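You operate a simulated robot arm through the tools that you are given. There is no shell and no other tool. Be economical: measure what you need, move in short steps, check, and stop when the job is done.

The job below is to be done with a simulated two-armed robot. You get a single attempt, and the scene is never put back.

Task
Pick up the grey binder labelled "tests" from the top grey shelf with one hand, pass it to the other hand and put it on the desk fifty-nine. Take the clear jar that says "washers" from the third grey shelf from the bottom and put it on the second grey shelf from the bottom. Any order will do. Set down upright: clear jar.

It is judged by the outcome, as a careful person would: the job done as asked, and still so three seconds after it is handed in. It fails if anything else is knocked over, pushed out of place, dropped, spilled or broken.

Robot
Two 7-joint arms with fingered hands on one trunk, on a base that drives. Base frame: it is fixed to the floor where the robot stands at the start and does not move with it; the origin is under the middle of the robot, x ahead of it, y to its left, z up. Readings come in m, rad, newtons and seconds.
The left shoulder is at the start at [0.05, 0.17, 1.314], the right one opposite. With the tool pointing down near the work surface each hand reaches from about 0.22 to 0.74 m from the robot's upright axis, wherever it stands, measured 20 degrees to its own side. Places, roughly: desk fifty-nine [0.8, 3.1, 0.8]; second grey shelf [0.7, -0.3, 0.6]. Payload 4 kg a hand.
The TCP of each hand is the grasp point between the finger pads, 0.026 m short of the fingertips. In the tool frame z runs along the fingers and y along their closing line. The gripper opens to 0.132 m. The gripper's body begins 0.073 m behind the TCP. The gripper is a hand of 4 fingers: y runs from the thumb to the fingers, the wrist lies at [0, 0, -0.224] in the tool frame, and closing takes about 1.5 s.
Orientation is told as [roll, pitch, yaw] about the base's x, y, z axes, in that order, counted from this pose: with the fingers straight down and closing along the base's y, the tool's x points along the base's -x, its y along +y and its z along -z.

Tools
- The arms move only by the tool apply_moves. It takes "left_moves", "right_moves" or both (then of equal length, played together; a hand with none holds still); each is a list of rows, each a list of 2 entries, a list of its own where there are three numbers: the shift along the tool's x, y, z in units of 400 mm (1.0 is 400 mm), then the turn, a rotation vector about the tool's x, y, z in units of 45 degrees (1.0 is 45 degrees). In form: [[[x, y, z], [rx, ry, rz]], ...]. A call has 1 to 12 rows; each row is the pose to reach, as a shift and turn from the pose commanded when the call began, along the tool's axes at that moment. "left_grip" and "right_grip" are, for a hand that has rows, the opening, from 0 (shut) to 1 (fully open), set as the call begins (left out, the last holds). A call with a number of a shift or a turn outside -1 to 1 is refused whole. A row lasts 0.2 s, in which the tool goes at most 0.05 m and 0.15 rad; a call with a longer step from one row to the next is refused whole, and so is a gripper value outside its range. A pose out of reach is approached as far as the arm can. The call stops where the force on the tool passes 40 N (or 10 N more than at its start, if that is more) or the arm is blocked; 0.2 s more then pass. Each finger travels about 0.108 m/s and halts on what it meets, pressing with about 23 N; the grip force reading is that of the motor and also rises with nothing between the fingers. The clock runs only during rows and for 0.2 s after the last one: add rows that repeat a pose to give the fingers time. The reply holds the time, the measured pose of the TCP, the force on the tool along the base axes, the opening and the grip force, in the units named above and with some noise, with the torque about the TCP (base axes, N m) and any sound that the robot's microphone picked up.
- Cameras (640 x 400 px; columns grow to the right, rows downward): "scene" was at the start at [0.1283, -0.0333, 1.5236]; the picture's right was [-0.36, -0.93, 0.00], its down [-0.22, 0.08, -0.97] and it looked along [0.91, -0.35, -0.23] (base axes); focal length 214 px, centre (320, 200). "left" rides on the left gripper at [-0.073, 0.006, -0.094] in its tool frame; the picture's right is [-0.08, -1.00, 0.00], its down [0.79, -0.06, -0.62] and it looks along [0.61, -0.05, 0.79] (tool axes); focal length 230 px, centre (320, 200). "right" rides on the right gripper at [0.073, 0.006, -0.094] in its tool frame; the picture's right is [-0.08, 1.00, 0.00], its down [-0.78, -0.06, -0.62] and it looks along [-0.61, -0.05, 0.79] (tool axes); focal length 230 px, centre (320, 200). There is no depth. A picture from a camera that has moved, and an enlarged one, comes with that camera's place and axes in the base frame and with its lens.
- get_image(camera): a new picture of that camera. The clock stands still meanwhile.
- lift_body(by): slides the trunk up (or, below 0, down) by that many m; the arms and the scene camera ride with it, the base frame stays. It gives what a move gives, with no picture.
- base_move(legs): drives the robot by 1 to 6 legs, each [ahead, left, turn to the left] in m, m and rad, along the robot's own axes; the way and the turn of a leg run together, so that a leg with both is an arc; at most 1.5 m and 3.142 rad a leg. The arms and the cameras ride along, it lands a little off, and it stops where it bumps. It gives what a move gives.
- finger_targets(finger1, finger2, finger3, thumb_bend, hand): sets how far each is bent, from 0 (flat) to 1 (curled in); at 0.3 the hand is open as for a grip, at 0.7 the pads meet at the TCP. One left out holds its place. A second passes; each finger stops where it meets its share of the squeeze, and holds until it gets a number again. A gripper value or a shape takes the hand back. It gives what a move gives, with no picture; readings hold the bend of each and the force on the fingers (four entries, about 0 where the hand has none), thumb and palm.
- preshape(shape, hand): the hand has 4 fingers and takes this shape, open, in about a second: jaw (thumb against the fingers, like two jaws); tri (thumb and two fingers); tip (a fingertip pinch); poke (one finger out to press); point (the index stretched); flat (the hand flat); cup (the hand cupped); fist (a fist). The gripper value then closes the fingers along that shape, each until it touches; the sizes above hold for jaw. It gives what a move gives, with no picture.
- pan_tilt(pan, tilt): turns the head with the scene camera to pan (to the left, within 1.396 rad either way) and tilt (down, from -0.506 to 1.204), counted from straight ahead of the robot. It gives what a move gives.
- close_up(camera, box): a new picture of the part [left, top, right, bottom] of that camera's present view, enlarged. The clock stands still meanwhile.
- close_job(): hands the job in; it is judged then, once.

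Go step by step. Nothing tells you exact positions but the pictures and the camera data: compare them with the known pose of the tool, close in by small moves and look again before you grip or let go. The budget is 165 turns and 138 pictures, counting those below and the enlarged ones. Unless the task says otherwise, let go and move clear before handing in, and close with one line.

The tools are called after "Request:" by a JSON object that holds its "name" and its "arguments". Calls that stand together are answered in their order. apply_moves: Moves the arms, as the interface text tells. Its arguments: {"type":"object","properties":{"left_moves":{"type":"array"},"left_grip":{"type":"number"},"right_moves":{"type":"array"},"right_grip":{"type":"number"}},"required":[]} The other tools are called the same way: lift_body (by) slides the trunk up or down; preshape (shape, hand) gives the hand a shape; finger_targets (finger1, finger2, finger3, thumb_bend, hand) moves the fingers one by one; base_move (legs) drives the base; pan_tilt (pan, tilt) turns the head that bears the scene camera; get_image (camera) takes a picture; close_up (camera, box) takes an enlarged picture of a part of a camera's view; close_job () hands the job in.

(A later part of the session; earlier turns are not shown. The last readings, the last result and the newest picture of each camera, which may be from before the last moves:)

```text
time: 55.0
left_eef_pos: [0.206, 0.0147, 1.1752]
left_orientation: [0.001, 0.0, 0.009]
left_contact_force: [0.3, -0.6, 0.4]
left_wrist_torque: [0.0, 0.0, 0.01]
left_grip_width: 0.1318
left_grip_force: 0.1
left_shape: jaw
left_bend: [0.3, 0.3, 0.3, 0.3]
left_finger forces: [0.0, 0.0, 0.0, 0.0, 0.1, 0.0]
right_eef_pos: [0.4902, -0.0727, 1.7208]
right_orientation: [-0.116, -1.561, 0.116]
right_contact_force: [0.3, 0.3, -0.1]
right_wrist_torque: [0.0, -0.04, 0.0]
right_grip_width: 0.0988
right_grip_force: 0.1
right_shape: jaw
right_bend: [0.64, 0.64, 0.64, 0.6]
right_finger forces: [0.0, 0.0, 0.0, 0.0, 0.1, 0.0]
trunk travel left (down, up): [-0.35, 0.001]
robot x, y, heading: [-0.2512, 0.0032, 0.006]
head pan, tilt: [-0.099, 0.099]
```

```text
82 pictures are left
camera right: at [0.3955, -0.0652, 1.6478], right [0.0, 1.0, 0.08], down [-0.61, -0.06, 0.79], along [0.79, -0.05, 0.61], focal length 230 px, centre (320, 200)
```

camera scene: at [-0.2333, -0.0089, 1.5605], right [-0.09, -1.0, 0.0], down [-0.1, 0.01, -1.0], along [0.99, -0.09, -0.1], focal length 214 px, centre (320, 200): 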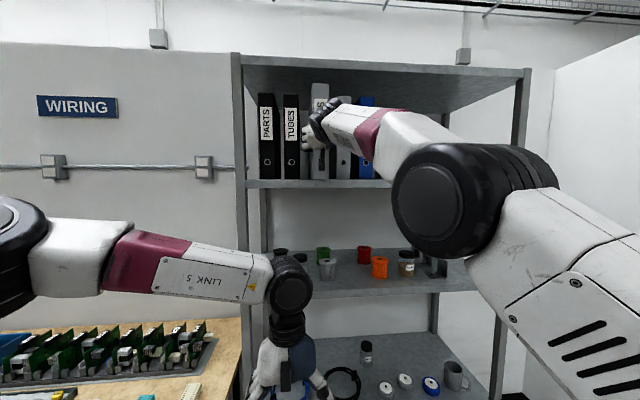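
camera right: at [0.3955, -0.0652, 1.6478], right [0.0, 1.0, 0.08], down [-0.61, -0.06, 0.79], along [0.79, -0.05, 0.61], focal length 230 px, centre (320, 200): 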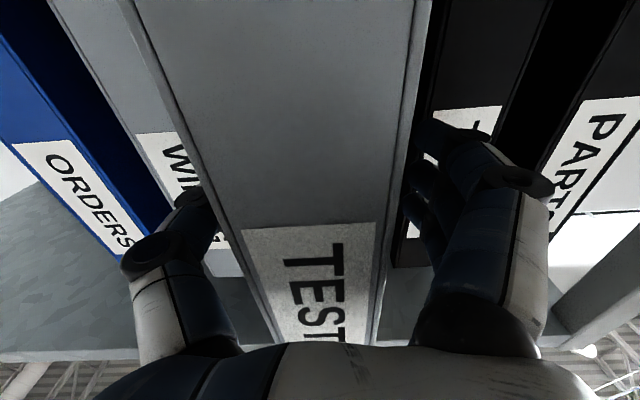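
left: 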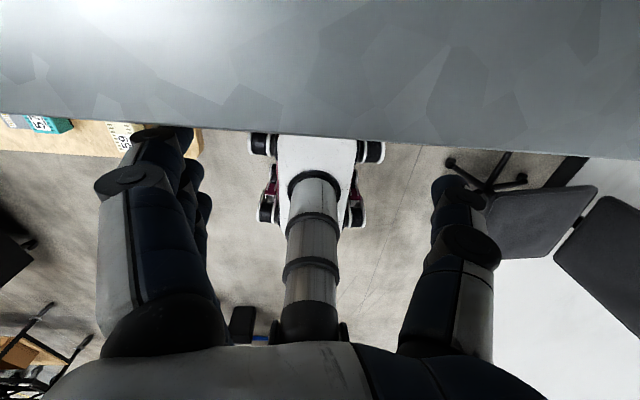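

Request:
{"name": "apply_moves", "arguments": {"right_moves": [[[0, 0, 0], [0, 0, 0]], [[0, 0, 0], [0, 0, 0]], [[0, 0, 0], [0, 0, 0]], [[0, 0, 0], [0, 0, 0]], [[0, 0, 0], [0, 0, 0]], [[0, 0, 0], [0, 0, 0]]], "right_grip": 0.1}}

Request:
{"name": "apply_moves", "arguments": {"right_moves": [[[-0.02, 0, 0], [0, 0, 0]], [[-0.04, 0, 0], [0, 0, 0]], [[-0.04, 0, 0], [0, 0, 0]]]}}

Request:
{"name": "get_image", "arguments": {"camera": "right"}}

Request:
{"name": "close_up", "arguments": {"camera": "scene", "box": [200, 40, 420, 200]}}

```text
time: 56.4
left_eef_pos: [0.206, 0.0142, 1.1755]
left_orientation: [0.0, 0.001, 0.007]
left_contact_force: [0.9, -0.8, -0.3]
left_wrist_torque: [0.01, 0.02, 0.03]
left_grip_width: 0.1319
left_grip_force: 0.1
left_shape: jaw
left_bend: [0.3, 0.3, 0.3, 0.3]
left_finger forces: [0.0, 0.1, 0.0, 0.1, 0.0, 0.1]
right_eef_pos: [0.4895, -0.0723, 1.7205]
right_orientation: [-0.114, -1.562, 0.115]
right_contact_force: [-0.4, 0.4, 1.2]
right_wrist_torque: [0.03, -0.01, 0.0]
right_grip_width: 0.0466
right_grip_force: 23.6
right_shape: jaw
right_bend: [0.74, 0.74, 0.74, 0.7]
right_finger forces: [6.9, 6.9, 6.8, 0.0, 21.0, 0.1]
trunk travel left (down, up): [-0.35, 0.001]
robot x, y, heading: [-0.2523, -0.0029, 0.007]
head pan, tilt: [-0.099, 0.099]
```

```text
time: 57.2
left_eef_pos: [0.207, 0.015, 1.1745]
left_orientation: [0.0, -0.001, 0.007]
left_contact_force: [0.6, 0.5, 0.7]
left_wrist_torque: [-0.01, -0.02, -0.01]
left_grip_width: 0.132
left_grip_force: 0.0
left_shape: jaw
left_bend: [0.3, 0.3, 0.3, 0.3]
left_finger forces: [0.0, 0.1, 0.1, 0.1, 0.0, 0.0]
right_eef_pos: [0.4889, -0.0699, 1.7356]
right_orientation: [-0.105, -1.559, 0.106]
right_contact_force: [-0.6, -0.8, -5.8]
right_wrist_torque: [0.02, 0.37, 0.0]
right_grip_width: 0.0469
right_grip_force: 23.4
right_shape: jaw
right_bend: [0.74, 0.74, 0.73, 0.7]
right_finger forces: [8.7, 6.6, 6.3, 0.0, 21.8, 0.0]
trunk travel left (down, up): [-0.35, 0.001]
robot x, y, heading: [-0.2512, 0.0019, 0.009]
head pan, tilt: [-0.099, 0.099]
```

```text
81 pictures are left
camera right: at [0.3966, -0.0649, 1.6631], right [0.0, 1.0, 0.08], down [-0.61, -0.06, 0.79], along [0.79, -0.05, 0.61], focal length 230 px, centre (320, 200)
```

right: 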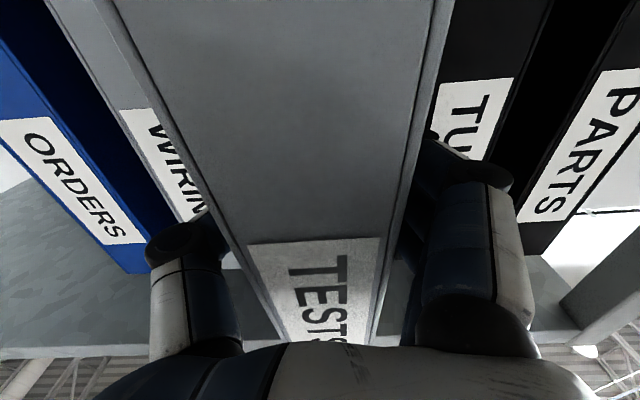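

```text
2.50 times, centred on (310, 120) of scene
camera zoom: at [-0.12, -0.0083, 1.5603], right [-0.09, -1.0, 0.0], down [-0.1, 0.01, -0.99], along [0.99, -0.09, -0.1], focal length 536 px, centre (345, 400)
```

zoom: 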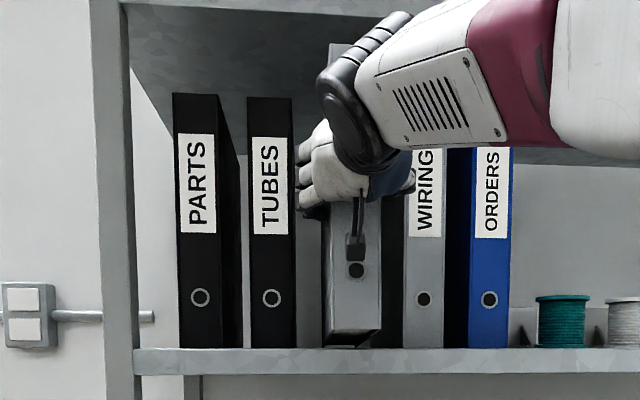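

The front is lifted (5.8 N, 0.37 N·m), with the rear perhaps still touching. Lift a bit more inside the shelf to test whether the grip holds the full weight.

Request:
{"name": "apply_moves", "arguments": {"right_moves": [[[-0.025, 0, 0], [0, 0, 0]], [[-0.05, 0, 0], [0, 0, 0]], [[-0.075, 0, 0], [0, 0, 0]], [[-0.075, 0, 0], [0, 0, 0]]]}}

Request:
{"name": "get_image", "arguments": {"camera": "right"}}

Request:
{"name": "close_up", "arguments": {"camera": "scene", "box": [200, 40, 420, 200]}}

```text
time: 58.2
left_eef_pos: [0.2068, 0.0153, 1.1749]
left_orientation: [0.0, 0.0, 0.007]
left_contact_force: [0.4, -0.1, -0.5]
left_wrist_torque: [0.02, 0.01, -0.04]
left_grip_width: 0.132
left_grip_force: 0.1
left_shape: jaw
left_bend: [0.3, 0.3, 0.3, 0.3]
left_finger forces: [0.0, 0.1, 0.0, 0.0, 0.1, 0.1]
right_eef_pos: [0.4902, -0.0714, 1.7662]
right_orientation: [-0.088, -1.558, 0.089]
right_contact_force: [0.5, -0.2, -6.2]
right_wrist_torque: [0.07, 0.49, -0.01]
right_grip_width: 0.0465
right_grip_force: 23.7
right_shape: jaw
right_bend: [0.74, 0.74, 0.73, 0.7]
right_finger forces: [8.8, 6.7, 6.5, 0.1, 22.1, 0.1]
trunk travel left (down, up): [-0.35, 0.001]
robot x, y, heading: [-0.2531, 0.0021, 0.011]
head pan, tilt: [-0.099, 0.099]
```

```text
79 pictures are left
camera right: at [0.3966, -0.0652, 1.6935], right [0.0, 1.0, 0.08], down [-0.61, -0.06, 0.79], along [0.79, -0.05, 0.61], focal length 230 px, centre (320, 200)
```

right: 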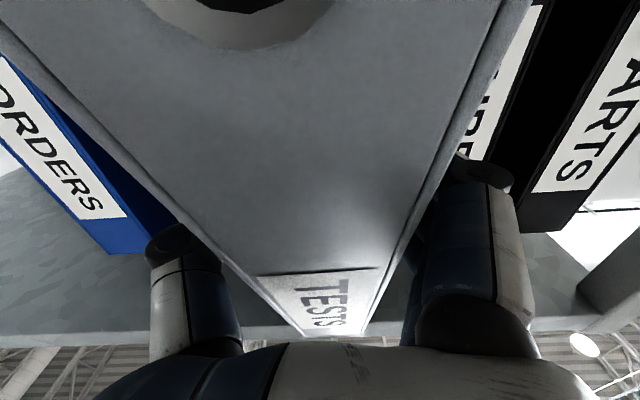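

```text
2.50 times, centred on (310, 120) of scene
camera zoom: at [-0.1201, -0.0083, 1.5604], right [-0.09, -1.0, 0.0], down [-0.1, 0.01, -0.99], along [0.99, -0.09, -0.1], focal length 536 px, centre (345, 400)
```

zoom: 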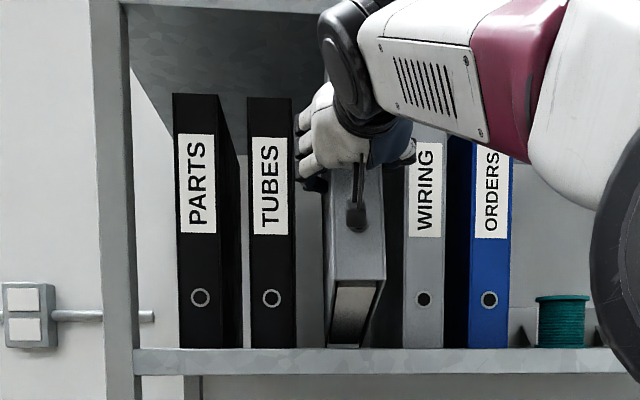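

The grip slips in rotation: the binder droops with its rear corner still on the shelf. I'll use that, raising and backing out so the corner slides on the board and the binder settles into a balanced hang.

Request:
{"name": "apply_moves", "arguments": {"right_moves": [[[-0.025, 0, -0.04], [0, 0, 0]], [[-0.05, 0, -0.08], [0, 0, 0]], [[-0.075, 0, -0.12], [0, 0, 0]], [[-0.1, 0, -0.16], [0, 0, 0]], [[-0.1, 0, -0.16], [0, 0, 0]]]}}

Request:
{"name": "get_image", "arguments": {"camera": "right"}}

Request:
{"name": "get_image", "arguments": {"camera": "scene"}}

```text
time: 59.4
left_eef_pos: [0.2067, 0.0138, 1.1732]
left_orientation: [-0.001, 0.0, 0.008]
left_contact_force: [-0.2, 0.2, -0.3]
left_wrist_torque: [0.0, 0.02, 0.02]
left_grip_width: 0.1317
left_grip_force: 0.0
left_shape: jaw
left_bend: [0.3, 0.3, 0.3, 0.3]
left_finger forces: [0.1, 0.0, 0.0, 0.0, 0.0, 0.0]
right_eef_pos: [0.4304, -0.0718, 1.8042]
right_orientation: [-0.076, -1.554, 0.076]
right_contact_force: [-6.3, 0.3, -28.0]
right_wrist_torque: [0.03, 1.19, 0.0]
right_grip_width: 0.0464
right_grip_force: 23.7
right_shape: jaw
right_bend: [0.74, 0.74, 0.73, 0.7]
right_finger forces: [8.2, 7.0, 6.8, 0.0, 21.6, 0.1]
trunk travel left (down, up): [-0.35, 0.001]
robot x, y, heading: [-0.257, -0.001, 0.009]
head pan, tilt: [-0.099, 0.099]
```

```text
77 pictures are left
camera right: at [0.3353, -0.065, 1.7319], right [0.0, 1.0, 0.08], down [-0.6, -0.06, 0.8], along [0.8, -0.05, 0.6], focal length 230 px, centre (320, 200)
```

right: 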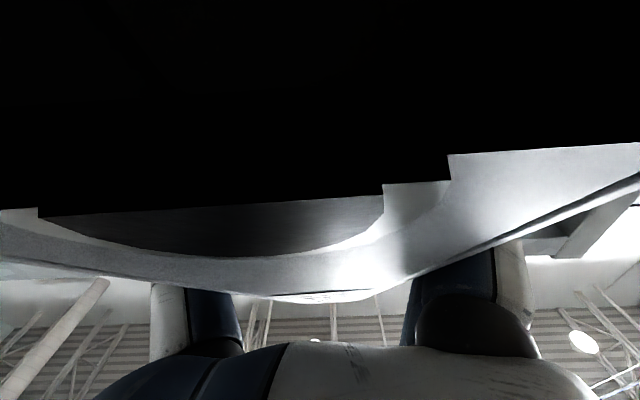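

```text
76 pictures are left
camera scene: at [-0.1193, -0.0085, 1.5601], right [-0.09, -1.0, 0.0], down [-0.1, 0.01, -0.99], along [0.99, -0.09, -0.1], focal length 214 px, centre (320, 200)
```

scene: 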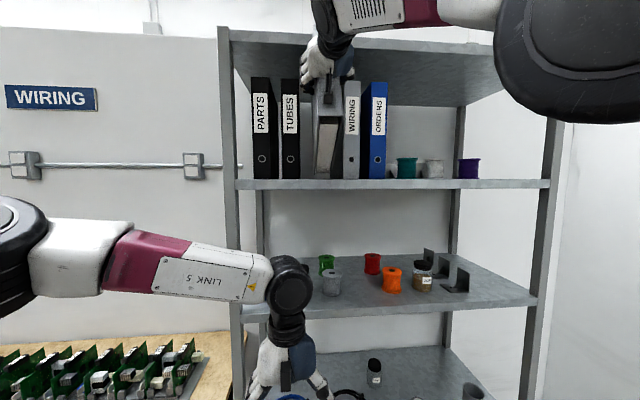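

The downward force jumped to 28 N, so something is jamming. Zoom to see.

Request:
{"name": "close_up", "arguments": {"camera": "scene", "box": [240, 20, 400, 190]}}

Request:
{"name": "get_image", "arguments": {"camera": "left"}}

```text
2.35 times, centred on (320, 105) of scene
camera zoom: at [-0.1193, -0.0085, 1.5601], right [-0.09, -1.0, 0.0], down [-0.1, 0.01, -0.99], along [0.99, -0.09, -0.1], focal length 505 px, centre (320, 424)
```

zoom: 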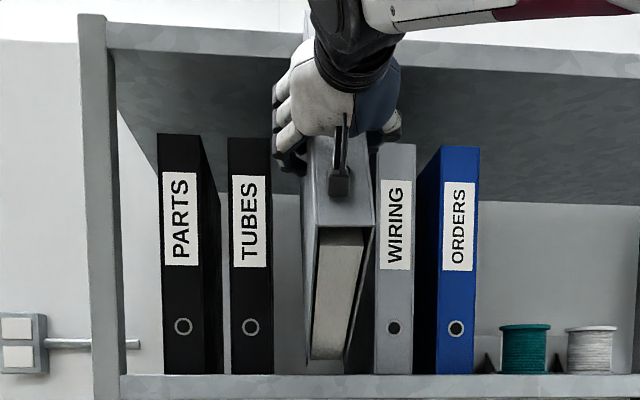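

```text
74 pictures are left
camera left: at [0.2802, 0.0212, 1.2674], right [0.08, -1.0, 0.0], down [-0.78, -0.07, 0.62], along [-0.61, -0.05, -0.79], focal length 230 px, centre (320, 200)
```

left: 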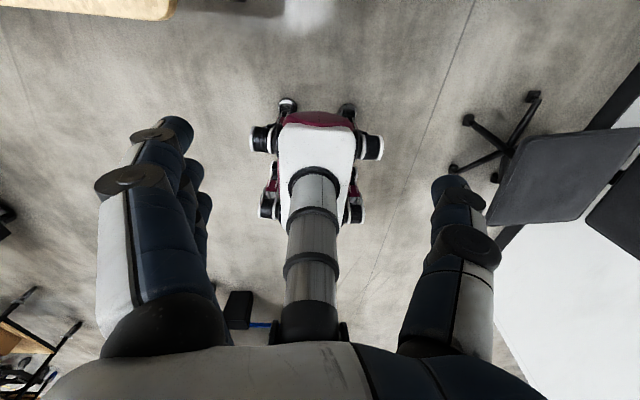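

The binder's top corner is pressing under the roof board's front edge (z≈1.91). Lower it a little first, then draw back.

Request:
{"name": "apply_moves", "arguments": {"right_moves": [[[0.03, 0, 0], [0, 0, 0]], [[0.06, 0, 0], [0, 0, 0]], [[0.09, 0, 0], [0, 0, 0]], [[0.09, 0, 0], [0, 0, 0]]]}}

Request:
{"name": "close_up", "arguments": {"camera": "scene", "box": [240, 20, 400, 190]}}

```text
time: 60.4
left_eef_pos: [0.2054, 0.0152, 1.1762]
left_orientation: [0.0, -0.001, 0.007]
left_contact_force: [-0.5, -0.3, 0.0]
left_wrist_torque: [0.0, -0.01, 0.01]
left_grip_width: 0.132
left_grip_force: 0.1
left_shape: jaw
left_bend: [0.3, 0.3, 0.3, 0.3]
left_finger forces: [0.1, 0.1, 0.0, 0.0, 0.0, 0.0]
right_eef_pos: [0.4253, -0.0711, 1.7715]
right_orientation: [-0.156, -1.562, 0.159]
right_contact_force: [-5.2, 0.3, 5.1]
right_wrist_torque: [0.09, -0.36, 0.08]
right_grip_width: 0.0463
right_grip_force: 23.0
right_shape: jaw
right_bend: [0.73, 0.74, 0.74, 0.7]
right_finger forces: [6.5, 7.1, 8.9, 0.0, 22.1, 0.0]
trunk travel left (down, up): [-0.35, 0.001]
robot x, y, heading: [-0.2565, 0.0007, 0.006]
head pan, tilt: [-0.099, 0.099]
```

```text
2.35 times, centred on (320, 105) of scene
camera zoom: at [-0.1222, -0.0082, 1.5606], right [-0.09, -1.0, 0.0], down [-0.1, 0.01, -1.0], along [0.99, -0.09, -0.1], focal length 505 px, centre (320, 424)
```

zoom: 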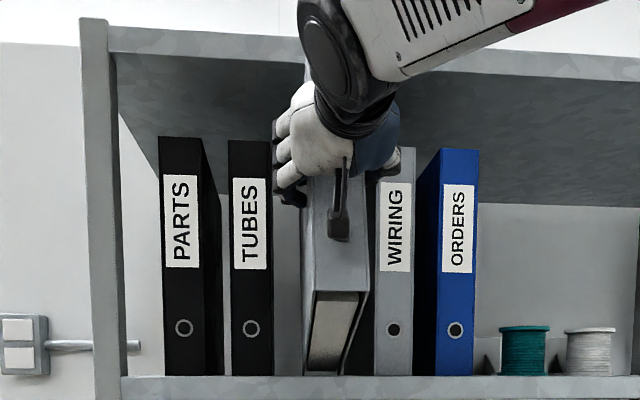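

The top is clear of the roof and the rear corner rests on the board. Draw back 0.1 and check.

Request:
{"name": "base_move", "arguments": {"legs": [[-0.08, 0, 0]]}}

Request:
{"name": "get_image", "arguments": {"camera": "scene"}}

```text
time: 61.5
left_eef_pos: [0.127, 0.0144, 1.1757]
left_orientation: [0.002, 0.0, 0.006]
left_contact_force: [0.5, 0.4, 0.9]
left_wrist_torque: [0.0, -0.03, 0.02]
left_grip_width: 0.1319
left_grip_force: 0.0
left_shape: jaw
left_bend: [0.3, 0.3, 0.3, 0.3]
left_finger forces: [0.0, 0.0, 0.1, 0.0, 0.0, 0.0]
right_eef_pos: [0.3479, -0.0721, 1.7699]
right_orientation: [-0.104, -1.558, 0.107]
right_contact_force: [-0.2, 0.3, -6.7]
right_wrist_torque: [0.01, 0.43, 0.02]
right_grip_width: 0.0462
right_grip_force: 22.5
right_shape: jaw
right_bend: [0.74, 0.74, 0.73, 0.7]
right_finger forces: [8.2, 6.8, 6.6, 0.0, 21.9, 0.0]
trunk travel left (down, up): [-0.35, 0.001]
robot x, y, heading: [-0.3297, -0.0007, 0.007]
head pan, tilt: [-0.099, 0.099]
```

```text
72 pictures are left
camera scene: at [-0.1998, -0.0088, 1.5604], right [-0.09, -1.0, 0.0], down [-0.1, 0.01, -0.99], along [0.99, -0.09, -0.1], focal length 214 px, centre (320, 200)
```

scene: 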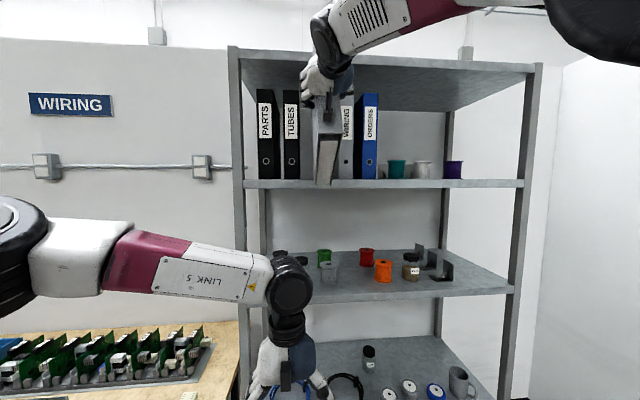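

The binder is out, hanging freely at 6.7 N. Back off further to make room for the handover.

Request:
{"name": "base_move", "arguments": {"legs": [[-0.3, 0, 0]]}}

Request:
{"name": "get_image", "arguments": {"camera": "scene"}}

Request:
{"name": "get_image", "arguments": {"camera": "right"}}

```text
time: 63.5
left_eef_pos: [-0.1755, 0.0149, 1.1755]
left_orientation: [0.001, 0.0, 0.014]
left_contact_force: [0.2, 0.0, -0.3]
left_wrist_torque: [-0.01, -0.05, -0.01]
left_grip_width: 0.1323
left_grip_force: 0.0
left_shape: jaw
left_bend: [0.3, 0.3, 0.3, 0.3]
left_finger forces: [0.1, 0.0, 0.0, 0.0, 0.1, 0.0]
right_eef_pos: [0.0468, -0.0685, 1.77]
right_orientation: [-0.102, -1.559, 0.108]
right_contact_force: [-0.1, 0.4, -7.3]
right_wrist_torque: [0.02, 0.48, 0.02]
right_grip_width: 0.0464
right_grip_force: 23.0
right_shape: jaw
right_bend: [0.74, 0.74, 0.73, 0.7]
right_finger forces: [8.3, 6.9, 6.7, 0.0, 21.9, 0.1]
trunk travel left (down, up): [-0.35, 0.001]
robot x, y, heading: [-0.6368, -0.0016, 0.01]
head pan, tilt: [-0.099, 0.099]
```

```text
71 pictures are left
camera scene: at [-0.5022, -0.0109, 1.5603], right [-0.09, -1.0, 0.0], down [-0.1, 0.01, -0.99], along [0.99, -0.08, -0.1], focal length 214 px, centre (320, 200)
```

scene: 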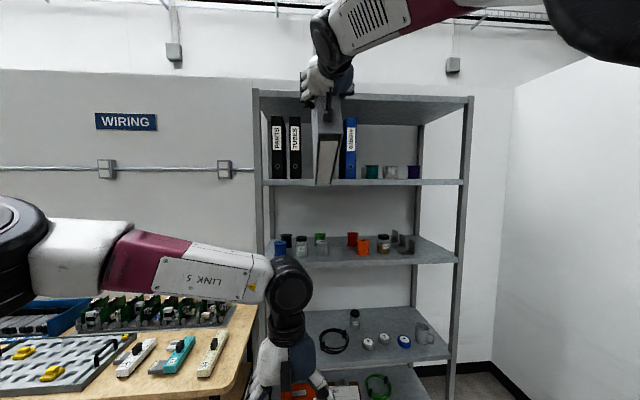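

```text
70 pictures are left
camera right: at [-0.0476, -0.0634, 1.6972], right [-0.01, 1.0, 0.08], down [-0.61, -0.06, 0.79], along [0.8, -0.04, 0.6], focal length 230 px, centre (320, 200)
```

right: 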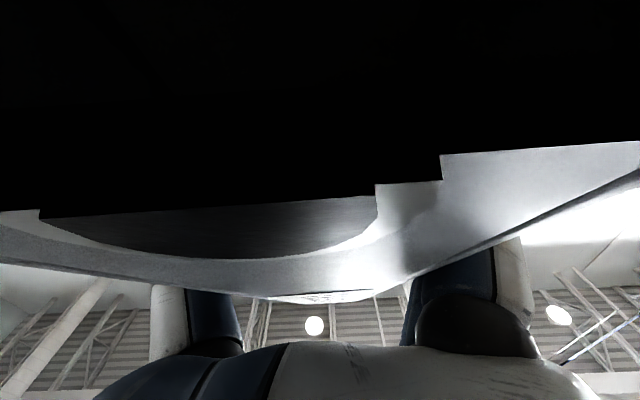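

Holding steadily, with the binder tilted about 26° and its spine toward me. The plan is to lower the right hand to about z 1.3, then take the binder's top edge with the left hand pointing straight down over its centre of mass. First I'll move the left hand aside while lowering the right.

Request:
{"name": "apply_moves", "arguments": {"left_moves": [[[0, 0.125, 0], [0, 0, 0]], [[0, 0.25, 0], [0, 0, 0]], [[0, 0.375, 0], [0, 0, 0]], [[0, 0.5, 0], [0, 0, 0]], [[0, 0.625, 0], [0, 0, 0]], [[0, 0.75, 0], [0, 0, 0]]], "right_moves": [[[0, 0, 0], [0, 0, 0]], [[0.08, 0, 0], [0, 0, 0]], [[0.16, 0, 0], [0, 0, 0]], [[0.24, 0, 0], [0, 0, 0]], [[0.32, 0, 0], [0, 0, 0]], [[0.4, 0, 0], [0, 0, 0]]]}}

Request:
{"name": "get_image", "arguments": {"camera": "scene"}}

```text
time: 64.9
left_eef_pos: [-0.1819, 0.3175, 1.1766]
left_orientation: [-0.001, 0.0, 0.016]
left_contact_force: [0.1, 0.7, -0.2]
left_wrist_torque: [-0.03, -0.03, 0.0]
left_grip_width: 0.1319
left_grip_force: 0.1
left_shape: jaw
left_bend: [0.3, 0.3, 0.3, 0.3]
left_finger forces: [0.0, 0.1, 0.0, 0.0, 0.0, 0.0]
right_eef_pos: [0.0415, -0.0649, 1.6101]
right_orientation: [-0.207, -1.557, 0.216]
right_contact_force: [0.6, 2.7, -7.5]
right_wrist_torque: [0.08, 0.47, 0.08]
right_grip_width: 0.0458
right_grip_force: 22.9
right_shape: jaw
right_bend: [0.74, 0.73, 0.73, 0.7]
right_finger forces: [8.9, 7.5, 6.9, 0.1, 21.9, 0.0]
right hand out of reach, approached as far as the arm can: row 5
trunk travel left (down, up): [-0.35, 0.001]
robot x, y, heading: [-0.6348, -0.0022, 0.018]
head pan, tilt: [-0.099, 0.099]
```

```text
69 pictures are left
camera scene: at [-0.5029, -0.0084, 1.5605], right [-0.08, -1.0, 0.0], down [-0.1, 0.01, -1.0], along [0.99, -0.08, -0.1], focal length 214 px, centre (320, 200)
```

scene: 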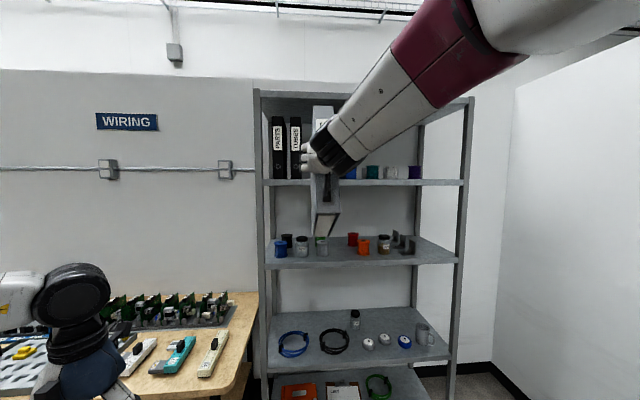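

Request:
{"name": "apply_moves", "arguments": {"right_moves": [[[0.09, 0, 0], [0, 0, 0]], [[0.18, 0, 0], [0, 0, 0]], [[0.27, 0, 0], [0, 0, 0]], [[0.36, 0, 0], [0, 0, 0]], [[0.45, 0, 0], [0, 0, 0]], [[0.54, 0, 0], [0, 0, 0]], [[0.63, 0, 0], [0, 0, 0]], [[0.63, 0, 0], [0, 0, 0]]]}}

Request:
{"name": "get_image", "arguments": {"camera": "scene"}}

```text
time: 66.7
left_eef_pos: [-0.1814, 0.3148, 1.1777]
left_orientation: [-0.001, -0.001, 0.015]
left_contact_force: [0.1, -1.1, -0.7]
left_wrist_torque: [0.04, 0.0, -0.05]
left_grip_width: 0.1318
left_grip_force: 0.1
left_shape: jaw
left_bend: [0.3, 0.3, 0.3, 0.3]
left_finger forces: [0.0, 0.1, 0.0, 0.1, 0.1, 0.1]
right_eef_pos: [0.0411, -0.0692, 1.3571]
right_orientation: [-0.075, -1.559, 0.083]
right_contact_force: [-0.3, -0.2, -6.8]
right_wrist_torque: [0.02, 0.47, -0.03]
right_grip_width: 0.046
right_grip_force: 22.9
right_shape: jaw
right_bend: [0.74, 0.73, 0.73, 0.7]
right_finger forces: [7.8, 7.1, 7.0, 0.0, 22.2, 0.0]
trunk travel left (down, up): [-0.35, 0.001]
robot x, y, heading: [-0.6384, -0.0002, 0.011]
head pan, tilt: [-0.099, 0.099]
```

```text
68 pictures are left
camera scene: at [-0.5029, -0.011, 1.5605], right [-0.09, -1.0, 0.0], down [-0.1, 0.01, -1.0], along [0.99, -0.08, -0.1], focal length 214 px, centre (320, 200)
```

scene: 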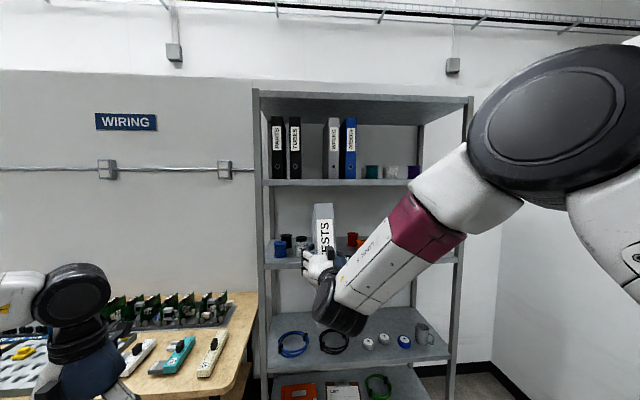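

Request:
{"name": "apply_moves", "arguments": {"right_moves": [[[0.03, 0, -0.06], [0, 0, 0]], [[0.06, 0, -0.12], [0, 0, 0]], [[0.09, 0, -0.18], [0, 0, 0]], [[0.125, 0, -0.25], [0, 0, 0]], [[0.125, 0, -0.25], [0, 0, 0]]]}}

Request:
{"name": "pan_tilt", "arguments": {"pan": 0.0, "tilt": 0.45}}

Request:
{"name": "get_image", "arguments": {"camera": "scene"}}

Request:
{"name": "get_image", "arguments": {"camera": "left"}}

```text
time: 67.9
left_eef_pos: [-0.1813, 0.3138, 1.1759]
left_orientation: [0.001, -0.001, 0.013]
left_contact_force: [0.4, 0.2, 0.3]
left_wrist_torque: [0.0, 0.01, -0.01]
left_grip_width: 0.1319
left_grip_force: 0.0
left_shape: jaw
left_bend: [0.3, 0.3, 0.3, 0.3]
left_finger forces: [0.0, 0.0, 0.0, 0.1, 0.0, 0.0]
right_eef_pos: [-0.0591, -0.0694, 1.3094]
right_orientation: [-0.069, -1.557, 0.078]
right_contact_force: [-0.6, 0.0, -6.5]
right_wrist_torque: [0.0, 0.44, 0.0]
right_grip_width: 0.0458
right_grip_force: 22.3
right_shape: jaw
right_bend: [0.74, 0.73, 0.73, 0.7]
right_finger forces: [7.8, 7.2, 7.0, 0.0, 22.3, 0.0]
trunk travel left (down, up): [-0.35, 0.001]
robot x, y, heading: [-0.6368, -0.0016, 0.014]
head pan, tilt: [-0.099, 0.099]
```

```text
time: 68.8
left_eef_pos: [-0.1809, 0.3147, 1.1766]
left_orientation: [0.001, -0.001, 0.014]
left_contact_force: [0.1, -0.2, -0.3]
left_wrist_torque: [0.01, -0.01, 0.03]
left_grip_width: 0.1318
left_grip_force: 0.0
left_shape: jaw
left_bend: [0.3, 0.3, 0.3, 0.3]
left_finger forces: [0.0, 0.0, 0.0, 0.0, 0.1, 0.1]
right_eef_pos: [-0.0589, -0.0699, 1.3088]
right_orientation: [-0.097, -1.56, 0.107]
right_contact_force: [-0.8, -0.3, -6.4]
right_wrist_torque: [0.0, 0.44, 0.01]
right_grip_width: 0.0458
right_grip_force: 22.7
right_shape: jaw
right_bend: [0.74, 0.73, 0.73, 0.7]
right_finger forces: [7.9, 7.3, 7.1, 0.0, 22.3, 0.1]
trunk travel left (down, up): [-0.35, 0.001]
robot x, y, heading: [-0.6342, -0.0041, 0.014]
head pan, tilt: [0.0, 0.45]
```

```text
67 pictures are left
camera scene: at [-0.5021, -0.0018, 1.5278], right [0.01, -1.0, 0.0], down [-0.43, -0.01, -0.9], along [0.9, 0.01, -0.43], focal length 214 px, centre (320, 200)
```

scene: 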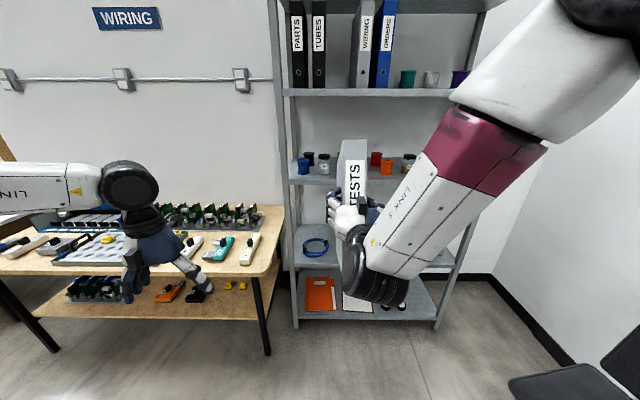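

```text
66 pictures are left
camera left: at [-0.1088, 0.3225, 1.2698], right [0.09, -1.0, 0.0], down [-0.78, -0.07, 0.62], along [-0.61, -0.06, -0.79], focal length 230 px, centre (320, 200)
```

left: 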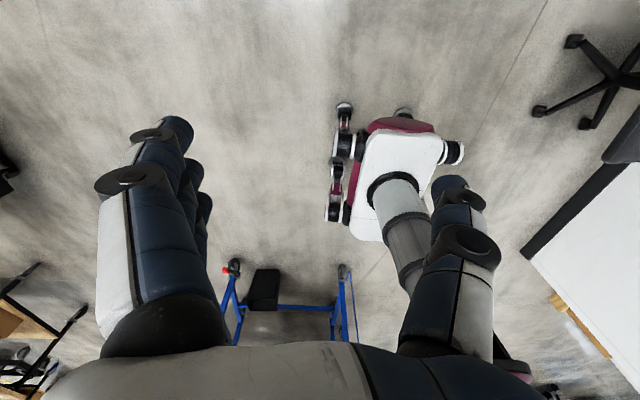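

Request:
{"name": "close_up", "arguments": {"camera": "scene", "box": [300, 120, 420, 220]}}

```text
4.00 times, centred on (360, 170) of scene
camera zoom: at [-0.5021, -0.0018, 1.5278], right [0.01, -1.0, 0.0], down [-0.43, -0.01, -0.9], along [0.9, 0.01, -0.43], focal length 858 px, centre (160, 320)
```

zoom: 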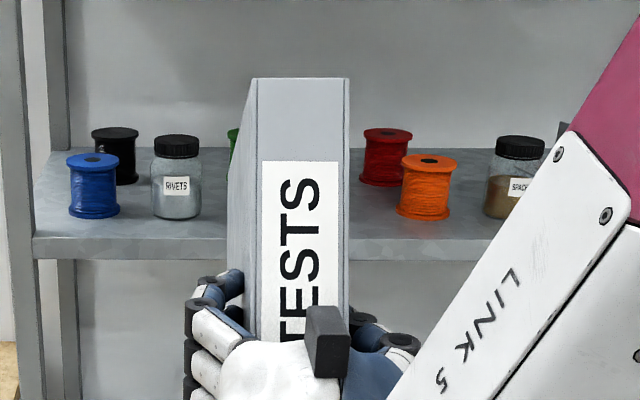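

I estimate the binder's centre of mass at about +0.07 m in x from the right TCP, with its top edge about 0.10 above it. I'll lower the right hand to z≈1.11 and bring the left hand forward at height, still to the side.

Request:
{"name": "apply_moves", "arguments": {"left_moves": [[[-0.085, 0, -0.05], [0, 0, 0]], [[-0.17, 0, -0.1], [0, 0, 0]], [[-0.255, 0, -0.16], [0, 0, 0]], [[-0.34, 0, -0.21], [0, 0, 0]], [[-0.43, 0, -0.27], [0, 0, 0]], [[-0.5175, 0, -0.325], [0, 0, 0]], [[-0.5175, 0, -0.325], [0, 0, 0]]], "right_moves": [[[0.085, 0, 0], [0, 0, 0]], [[0.17, 0, 0], [0, 0, 0]], [[0.255, 0, 0], [0, 0, 0]], [[0.34, 0, 0], [0, 0, 0]], [[0.42, 0, 0], [0, 0, 0]], [[0.5, 0, 0], [0, 0, 0]], [[0.5, 0, 0], [0, 0, 0]]]}}

Request:
{"name": "get_image", "arguments": {"camera": "scene"}}

```text
time: 70.6
left_eef_pos: [0.0277, 0.3164, 1.3056]
left_orientation: [0.0, 0.003, 0.013]
left_contact_force: [-0.2, 0.1, 0.3]
left_wrist_torque: [0.02, -0.02, -0.01]
left_grip_width: 0.1319
left_grip_force: 0.1
left_shape: jaw
left_bend: [0.3, 0.3, 0.3, 0.3]
left_finger forces: [0.0, 0.0, 0.0, 0.1, 0.1, 0.0]
right_eef_pos: [-0.046, -0.112, 1.1186]
right_orientation: [1.307, -1.53, -1.394]
right_contact_force: [0.4, 0.1, -7.4]
right_wrist_torque: [0.02, 0.47, -0.01]
right_grip_width: 0.0459
right_grip_force: 22.7
right_shape: jaw
right_bend: [0.74, 0.73, 0.73, 0.7]
right_finger forces: [7.9, 7.3, 7.3, 0.1, 22.9, 0.0]
trunk travel left (down, up): [-0.35, 0.001]
robot x, y, heading: [-0.6361, -0.0041, 0.014]
head pan, tilt: [0.0, 0.45]
stopped in row 7 (right hand): the arm was blocked; the commanded pose is now the measured one
```

```text
64 pictures are left
camera scene: at [-0.5009, -0.0029, 1.5276], right [0.01, -1.0, 0.0], down [-0.44, -0.01, -0.9], along [0.9, 0.01, -0.44], focal length 214 px, centre (320, 200)
```

scene: 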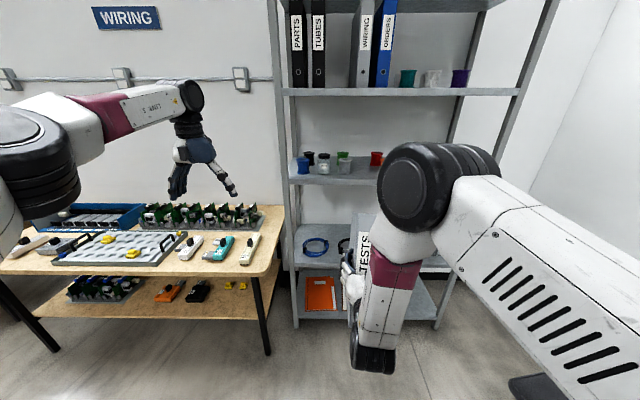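

Request:
{"name": "close_up", "arguments": {"camera": "scene", "box": [300, 190, 460, 350]}}

Request:
{"name": "get_image", "arguments": {"camera": "left"}}

```text
2.50 times, centred on (380, 270) of scene
camera zoom: at [-0.5009, -0.0029, 1.5276], right [0.01, -1.0, 0.0], down [-0.44, -0.01, -0.9], along [0.9, 0.01, -0.44], focal length 536 px, centre (170, 25)
```

zoom: 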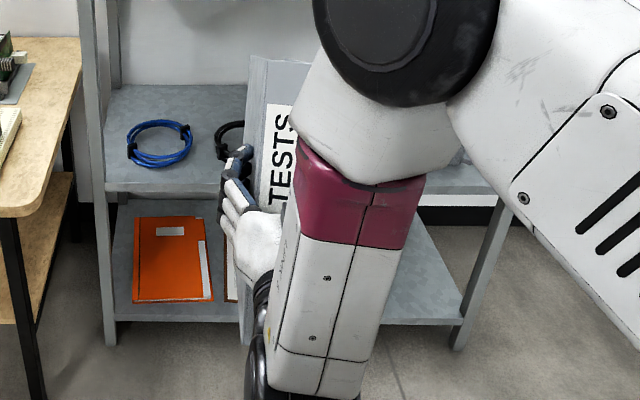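

```text
62 pictures are left
camera left: at [0.1011, 0.3249, 1.3984], right [0.09, -1.0, 0.0], down [-0.78, -0.07, 0.62], along [-0.62, -0.06, -0.79], focal length 230 px, centre (320, 200)
```

left: 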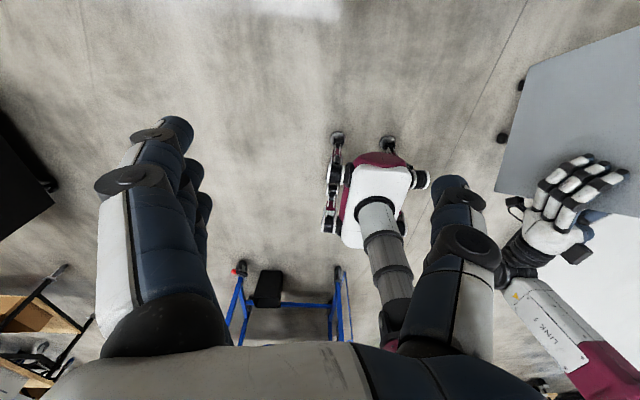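

The left camera confirms the binder corners: tilt 26°, depth 0.236. I'll bring the left hand across above the top edge, turning 0.1 rad to match the binder's yaw.

Request:
{"name": "apply_moves", "arguments": {"left_moves": [[[0, -0.115, 0], [0, 0, 0.018]], [[0, -0.23, 0], [0, 0, 0.036]], [[0, -0.345, 0], [0, 0, 0.054]], [[0, -0.46, 0], [0, 0, 0.072]], [[0, -0.575, 0], [0, 0, 0.09]], [[0, -0.69, 0], [0, 0, 0.108]], [[0, -0.79, 0], [0, 0, 0.127]], [[0, -0.79, 0], [0, 0, 0.127]]]}}

Request:
{"name": "get_image", "arguments": {"camera": "scene"}}

Request:
{"name": "get_image", "arguments": {"camera": "left"}}

```text
time: 72.4
left_eef_pos: [0.0035, 0.0112, 1.3047]
left_orientation: [-0.002, 0.001, -0.086]
left_contact_force: [0.1, 0.2, 0.4]
left_wrist_torque: [-0.02, 0.02, -0.05]
left_grip_width: 0.1318
left_grip_force: 0.1
left_shape: jaw
left_bend: [0.3, 0.3, 0.3, 0.3]
left_finger forces: [0.0, 0.0, 0.1, 0.0, 0.0, 0.0]
left hand out of reach, approached as far as the arm can: row 5, 6, 7, 8
right_eef_pos: [-0.0459, -0.1092, 1.1189]
right_orientation: [1.389, -1.532, -1.47]
right_contact_force: [-0.5, 0.6, -6.6]
right_wrist_torque: [0.0, 0.44, 0.0]
right_grip_width: 0.0459
right_grip_force: 22.9
right_shape: jaw
right_bend: [0.74, 0.73, 0.73, 0.7]
right_finger forces: [8.0, 7.2, 7.5, 0.0, 22.7, 0.0]
trunk travel left (down, up): [-0.35, 0.001]
robot x, y, heading: [-0.6363, -0.0034, 0.013]
head pan, tilt: [0.0, 0.45]
```

```text
61 pictures are left
camera scene: at [-0.5018, -0.0013, 1.5277], right [0.01, -1.0, 0.0], down [-0.44, -0.01, -0.9], along [0.9, 0.01, -0.44], focal length 214 px, centre (320, 200)
```

scene: 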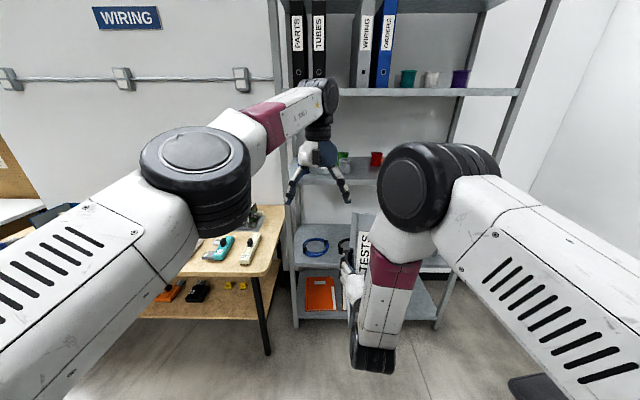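

```text
60 pictures are left
camera left: at [0.0765, 0.0106, 1.3976], right [-0.01, -1.0, 0.0], down [-0.79, 0.01, 0.62], along [-0.62, 0.0, -0.79], focal length 230 px, centre (320, 200)
```

left: 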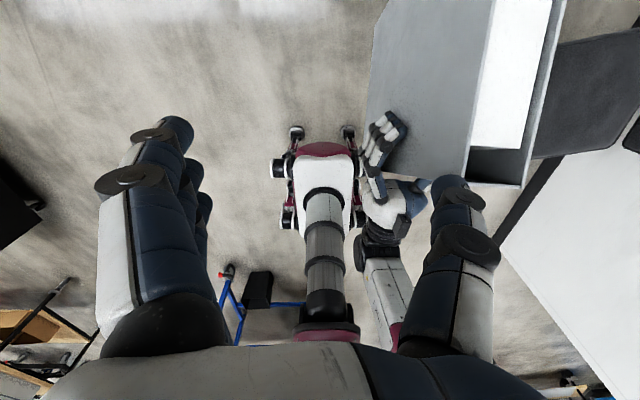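

The left arm cannot quite reach that far across, so I'll bring the binder leftward and slightly closer with the right hand.

Request:
{"name": "apply_moves", "arguments": {"right_moves": [[[0.003, 0.067, -0.025], [0, 0, 0]], [[0.006, 0.134, -0.05], [0, 0, 0]], [[0.009, 0.2, -0.075], [0, 0, 0]], [[0.012, 0.2675, -0.099], [0, 0, 0]], [[0.012, 0.2675, -0.099], [0, 0, 0]]]}}

Request:
{"name": "get_image", "arguments": {"camera": "left"}}

Request:
{"name": "get_image", "arguments": {"camera": "scene"}}

```text
time: 73.8
left_eef_pos: [0.0027, 0.0094, 1.3053]
left_orientation: [-0.001, 0.003, -0.087]
left_contact_force: [-0.1, 0.8, 0.4]
left_wrist_torque: [0.0, 0.04, 0.0]
left_grip_width: 0.1319
left_grip_force: 0.1
left_shape: jaw
left_bend: [0.3, 0.3, 0.3, 0.3]
left_finger forces: [0.0, 0.0, 0.1, 0.0, 0.0, 0.0]
right_eef_pos: [-0.056, -0.0446, 1.1192]
right_orientation: [1.262, -1.5, -1.442]
right_contact_force: [-0.5, 0.1, -7.5]
right_wrist_torque: [0.11, 0.46, 0.0]
right_grip_width: 0.0461
right_grip_force: 23.2
right_shape: jaw
right_bend: [0.74, 0.73, 0.73, 0.7]
right_finger forces: [8.0, 7.2, 7.4, 0.0, 23.1, 0.0]
trunk travel left (down, up): [-0.35, 0.001]
robot x, y, heading: [-0.638, -0.0016, 0.007]
head pan, tilt: [0.0, 0.45]
stopped in row 5 (right hand): the arm was blocked; the commanded pose is now the measured one
```

```text
59 pictures are left
camera left: at [0.0764, 0.0106, 1.3978], right [-0.01, -1.0, 0.0], down [-0.79, 0.01, 0.62], along [-0.62, 0.0, -0.79], focal length 230 px, centre (320, 200)
```

left: 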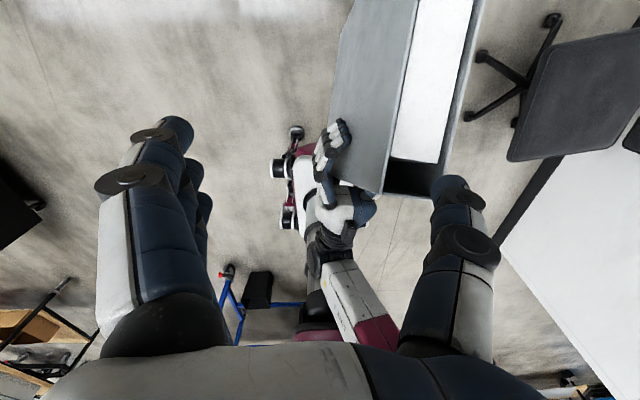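

```text
58 pictures are left
camera scene: at [-0.502, -0.0018, 1.5277], right [0.01, -1.0, 0.0], down [-0.44, -0.01, -0.9], along [0.9, 0.01, -0.44], focal length 214 px, centre (320, 200)
```

scene: 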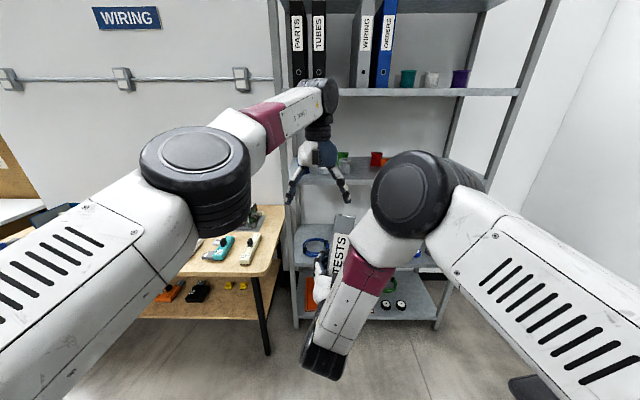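

The binder is now at y≈-0.06, yawed -10°. Shift the left hand over it and turn to match, before descending.

Request:
{"name": "apply_moves", "arguments": {"left_moves": [[[0.011, -0.08, 0], [0, 0, 0.06]], [[0.0215, -0.155, 0], [0, 0, 0.12]], [[0.0215, -0.155, 0], [0, 0, 0.12]], [[0.0215, -0.155, 0], [0, 0, 0.12]]]}}

Request:
{"name": "get_image", "arguments": {"camera": "left"}}

```text
time: 75.0
left_eef_pos: [0.0034, 0.0046, 1.3114]
left_orientation: [-0.029, -0.009, -0.1]
left_contact_force: [-0.1, 0.4, 0.4]
left_wrist_torque: [-0.01, 0.02, 0.03]
left_grip_width: 0.1321
left_grip_force: 0.1
left_shape: jaw
left_bend: [0.3, 0.3, 0.3, 0.3]
left_finger forces: [0.0, 0.0, 0.0, 0.1, 0.1, 0.1]
left hand out of reach, approached as far as the arm can: row 1, 2, 3, 4
right_eef_pos: [-0.0565, -0.0448, 1.1193]
right_orientation: [1.249, -1.501, -1.429]
right_contact_force: [0.0, -0.2, -7.3]
right_wrist_torque: [0.06, 0.45, 0.0]
right_grip_width: 0.0461
right_grip_force: 22.9
right_shape: jaw
right_bend: [0.74, 0.73, 0.73, 0.7]
right_finger forces: [7.8, 7.1, 7.5, 0.0, 23.1, 0.0]
trunk travel left (down, up): [-0.35, 0.001]
robot x, y, heading: [-0.6353, -0.0008, 0.013]
head pan, tilt: [0.0, 0.45]
stopped in row 4 (left hand): the arm was blocked; the commanded pose is now the measured one
```

```text
57 pictures are left
camera left: at [0.0756, 0.0068, 1.4053], right [-0.02, -1.0, 0.03], down [-0.79, 0.04, 0.61], along [-0.61, -0.01, -0.79], focal length 230 px, centre (320, 200)
```

left: 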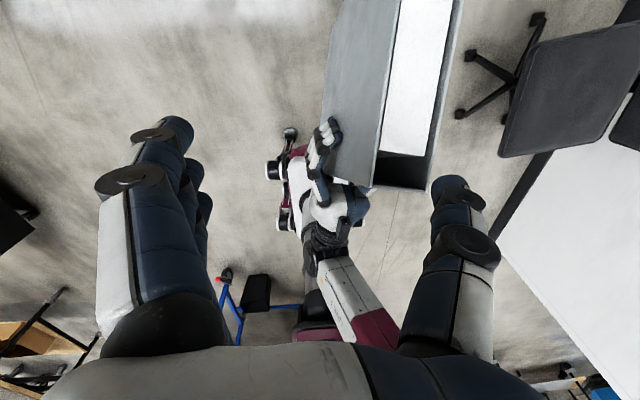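

Both arms are near their limits in this arrangement. A better one: turn the right hand to point left, so the binder lies across the body within easy reach of the left hand. First I'll move the left hand clear.

Request:
{"name": "apply_moves", "arguments": {"left_moves": [[[0, 0.12, 0], [0, 0, 0]], [[0, 0.24, 0], [0, 0, 0]], [[0, 0.36, 0], [0, 0, 0]], [[0, 0.48, 0], [0, 0, 0]], [[0, 0.6, 0], [0, 0, 0]], [[0, 0.72, 0], [0, 0, 0]], [[0, 0.84, 0], [0, 0, 0]], [[0, 0.96, 0], [0, 0, 0]]]}}

Request:
{"name": "apply_moves", "arguments": {"right_moves": [[[-0.02, -0.02, 0], [-0.125, 0, 0]], [[-0.04, -0.04, 0], [-0.25, 0, 0]], [[-0.06, -0.06, 0], [-0.375, 0, 0]], [[-0.08, -0.08, -0.02], [-0.5, 0, 0]], [[-0.1, -0.1, -0.05], [-0.625, 0, 0]], [[-0.12, -0.12, -0.08], [-0.75, 0, 0]], [[-0.14, -0.14, -0.11], [-0.875, 0, 0]], [[-0.15, -0.15, -0.14], [-1, 0, 0]]]}}

Request:
{"name": "get_image", "arguments": {"camera": "scene"}}

```text
time: 76.8
left_eef_pos: [0.0345, 0.3692, 1.2996]
left_orientation: [-0.025, -0.007, -0.108]
left_contact_force: [-0.6, -0.1, -0.7]
left_wrist_torque: [0.02, 0.03, -0.01]
left_grip_width: 0.1318
left_grip_force: 0.1
left_shape: jaw
left_bend: [0.3, 0.3, 0.3, 0.3]
left_finger forces: [0.1, 0.0, 0.1, 0.0, 0.1, 0.0]
left hand out of reach, approached as far as the arm can: row 1, 2, 3, 4, 5, 6, 8
right_eef_pos: [-0.0578, -0.0447, 1.1202]
right_orientation: [1.298, -1.5, -1.477]
right_contact_force: [0.2, -0.5, -6.9]
right_wrist_torque: [0.11, 0.45, 0.0]
right_grip_width: 0.046
right_grip_force: 23.2
right_shape: jaw
right_bend: [0.74, 0.73, 0.73, 0.7]
right_finger forces: [7.8, 7.2, 7.5, 0.0, 23.0, 0.0]
trunk travel left (down, up): [-0.35, 0.001]
robot x, y, heading: [-0.6336, -0.0064, 0.013]
head pan, tilt: [0.0, 0.45]
```

```text
time: 78.8
left_eef_pos: [0.0333, 0.3682, 1.2997]
left_orientation: [-0.027, -0.009, -0.106]
left_contact_force: [0.4, 0.6, 0.2]
left_wrist_torque: [0.01, 0.01, 0.0]
left_grip_width: 0.1319
left_grip_force: 0.1
left_shape: jaw
left_bend: [0.3, 0.3, 0.3, 0.3]
left_finger forces: [0.0, 0.0, 0.0, 0.1, 0.0, 0.0]
right_eef_pos: [-0.1245, -0.0721, 1.1944]
right_orientation: [1.628, -1.442, -1.444]
right_contact_force: [-0.7, 0.3, -7.0]
right_wrist_torque: [-0.07, 0.47, 0.01]
right_grip_width: 0.0465
right_grip_force: 23.1
right_shape: jaw
right_bend: [0.74, 0.73, 0.73, 0.7]
right_finger forces: [7.6, 7.0, 7.9, 0.1, 23.5, 0.1]
right hand out of reach, approached as far as the arm can: row 4, 5, 6, 7, 8
trunk travel left (down, up): [-0.35, 0.001]
robot x, y, heading: [-0.6336, -0.0031, 0.016]
head pan, tilt: [0.0, 0.45]
stopped in row 8 (right hand): the arm was blocked; the commanded pose is now the measured one
```

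```text
56 pictures are left
camera scene: at [-0.5029, -0.0018, 1.5279], right [0.01, -1.0, 0.0], down [-0.43, -0.01, -0.9], along [0.9, 0.01, -0.43], focal length 214 px, centre (320, 200)
```

scene: 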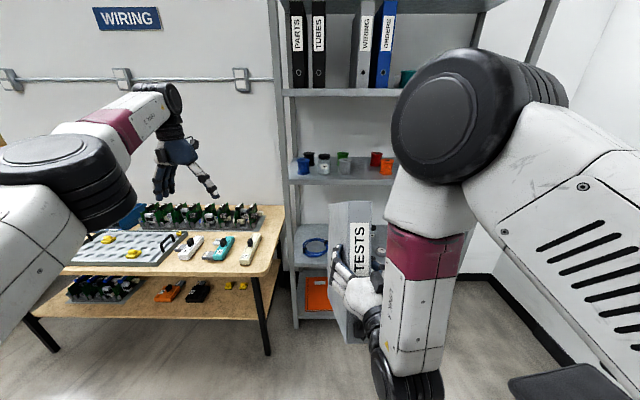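

The low, folded pose limits the yaw. Raise the right hand to about z 1.35, slightly forward, while turning left.

Request:
{"name": "apply_moves", "arguments": {"right_moves": [[[-0.09, 0, 0.04], [0, 0, 0]], [[-0.18, 0, 0.08], [0, 0, 0]], [[-0.27, 0, 0.12], [-0.1, 0, 0]], [[-0.36, 0, 0.15], [-0.2, 0, 0]], [[-0.4, 0, 0.15], [-0.35, 0, 0]], [[-0.4, 0, 0.15], [-0.5, 0, 0]], [[-0.4, 0, 0.15], [-0.65, 0, 0]], [[-0.4, 0, 0.15], [-0.8, 0, 0]], [[-0.4, 0, 0.15], [-0.8, 0, 0]]]}}

Request:
{"name": "get_image", "arguments": {"camera": "scene"}}

```text
time: 80.8
left_eef_pos: [0.0351, 0.3675, 1.2996]
left_orientation: [-0.025, -0.007, -0.11]
left_contact_force: [-0.8, 0.6, -0.3]
left_wrist_torque: [-0.03, 0.0, 0.03]
left_grip_width: 0.132
left_grip_force: 0.1
left_shape: jaw
left_bend: [0.3, 0.3, 0.3, 0.3]
left_finger forces: [0.1, 0.1, 0.0, 0.0, 0.0, 0.0]
right_eef_pos: [-0.0945, -0.0847, 1.3033]
right_orientation: [1.728, -1.365, -1.556]
right_contact_force: [0.0, -0.7, -7.8]
right_wrist_torque: [-0.15, 0.47, 0.01]
right_grip_width: 0.0463
right_grip_force: 23.2
right_shape: jaw
right_bend: [0.74, 0.73, 0.73, 0.7]
right_finger forces: [7.2, 7.2, 8.1, 0.0, 23.4, 0.0]
right hand out of reach, approached as far as the arm can: row 3, 4, 5, 6, 7, 8, 9
trunk travel left (down, up): [-0.35, 0.001]
robot x, y, heading: [-0.6339, -0.0045, 0.018]
head pan, tilt: [0.0, 0.45]
```

```text
55 pictures are left
camera scene: at [-0.5019, -0.0018, 1.5278], right [0.01, -1.0, 0.0], down [-0.44, -0.01, -0.9], along [0.9, 0.01, -0.44], focal length 214 px, centre (320, 200)
```

scene: 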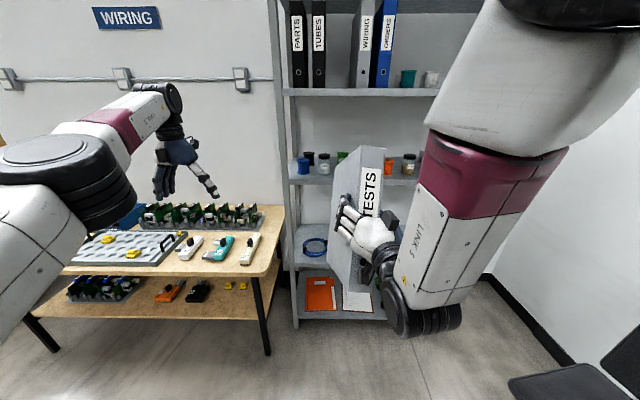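

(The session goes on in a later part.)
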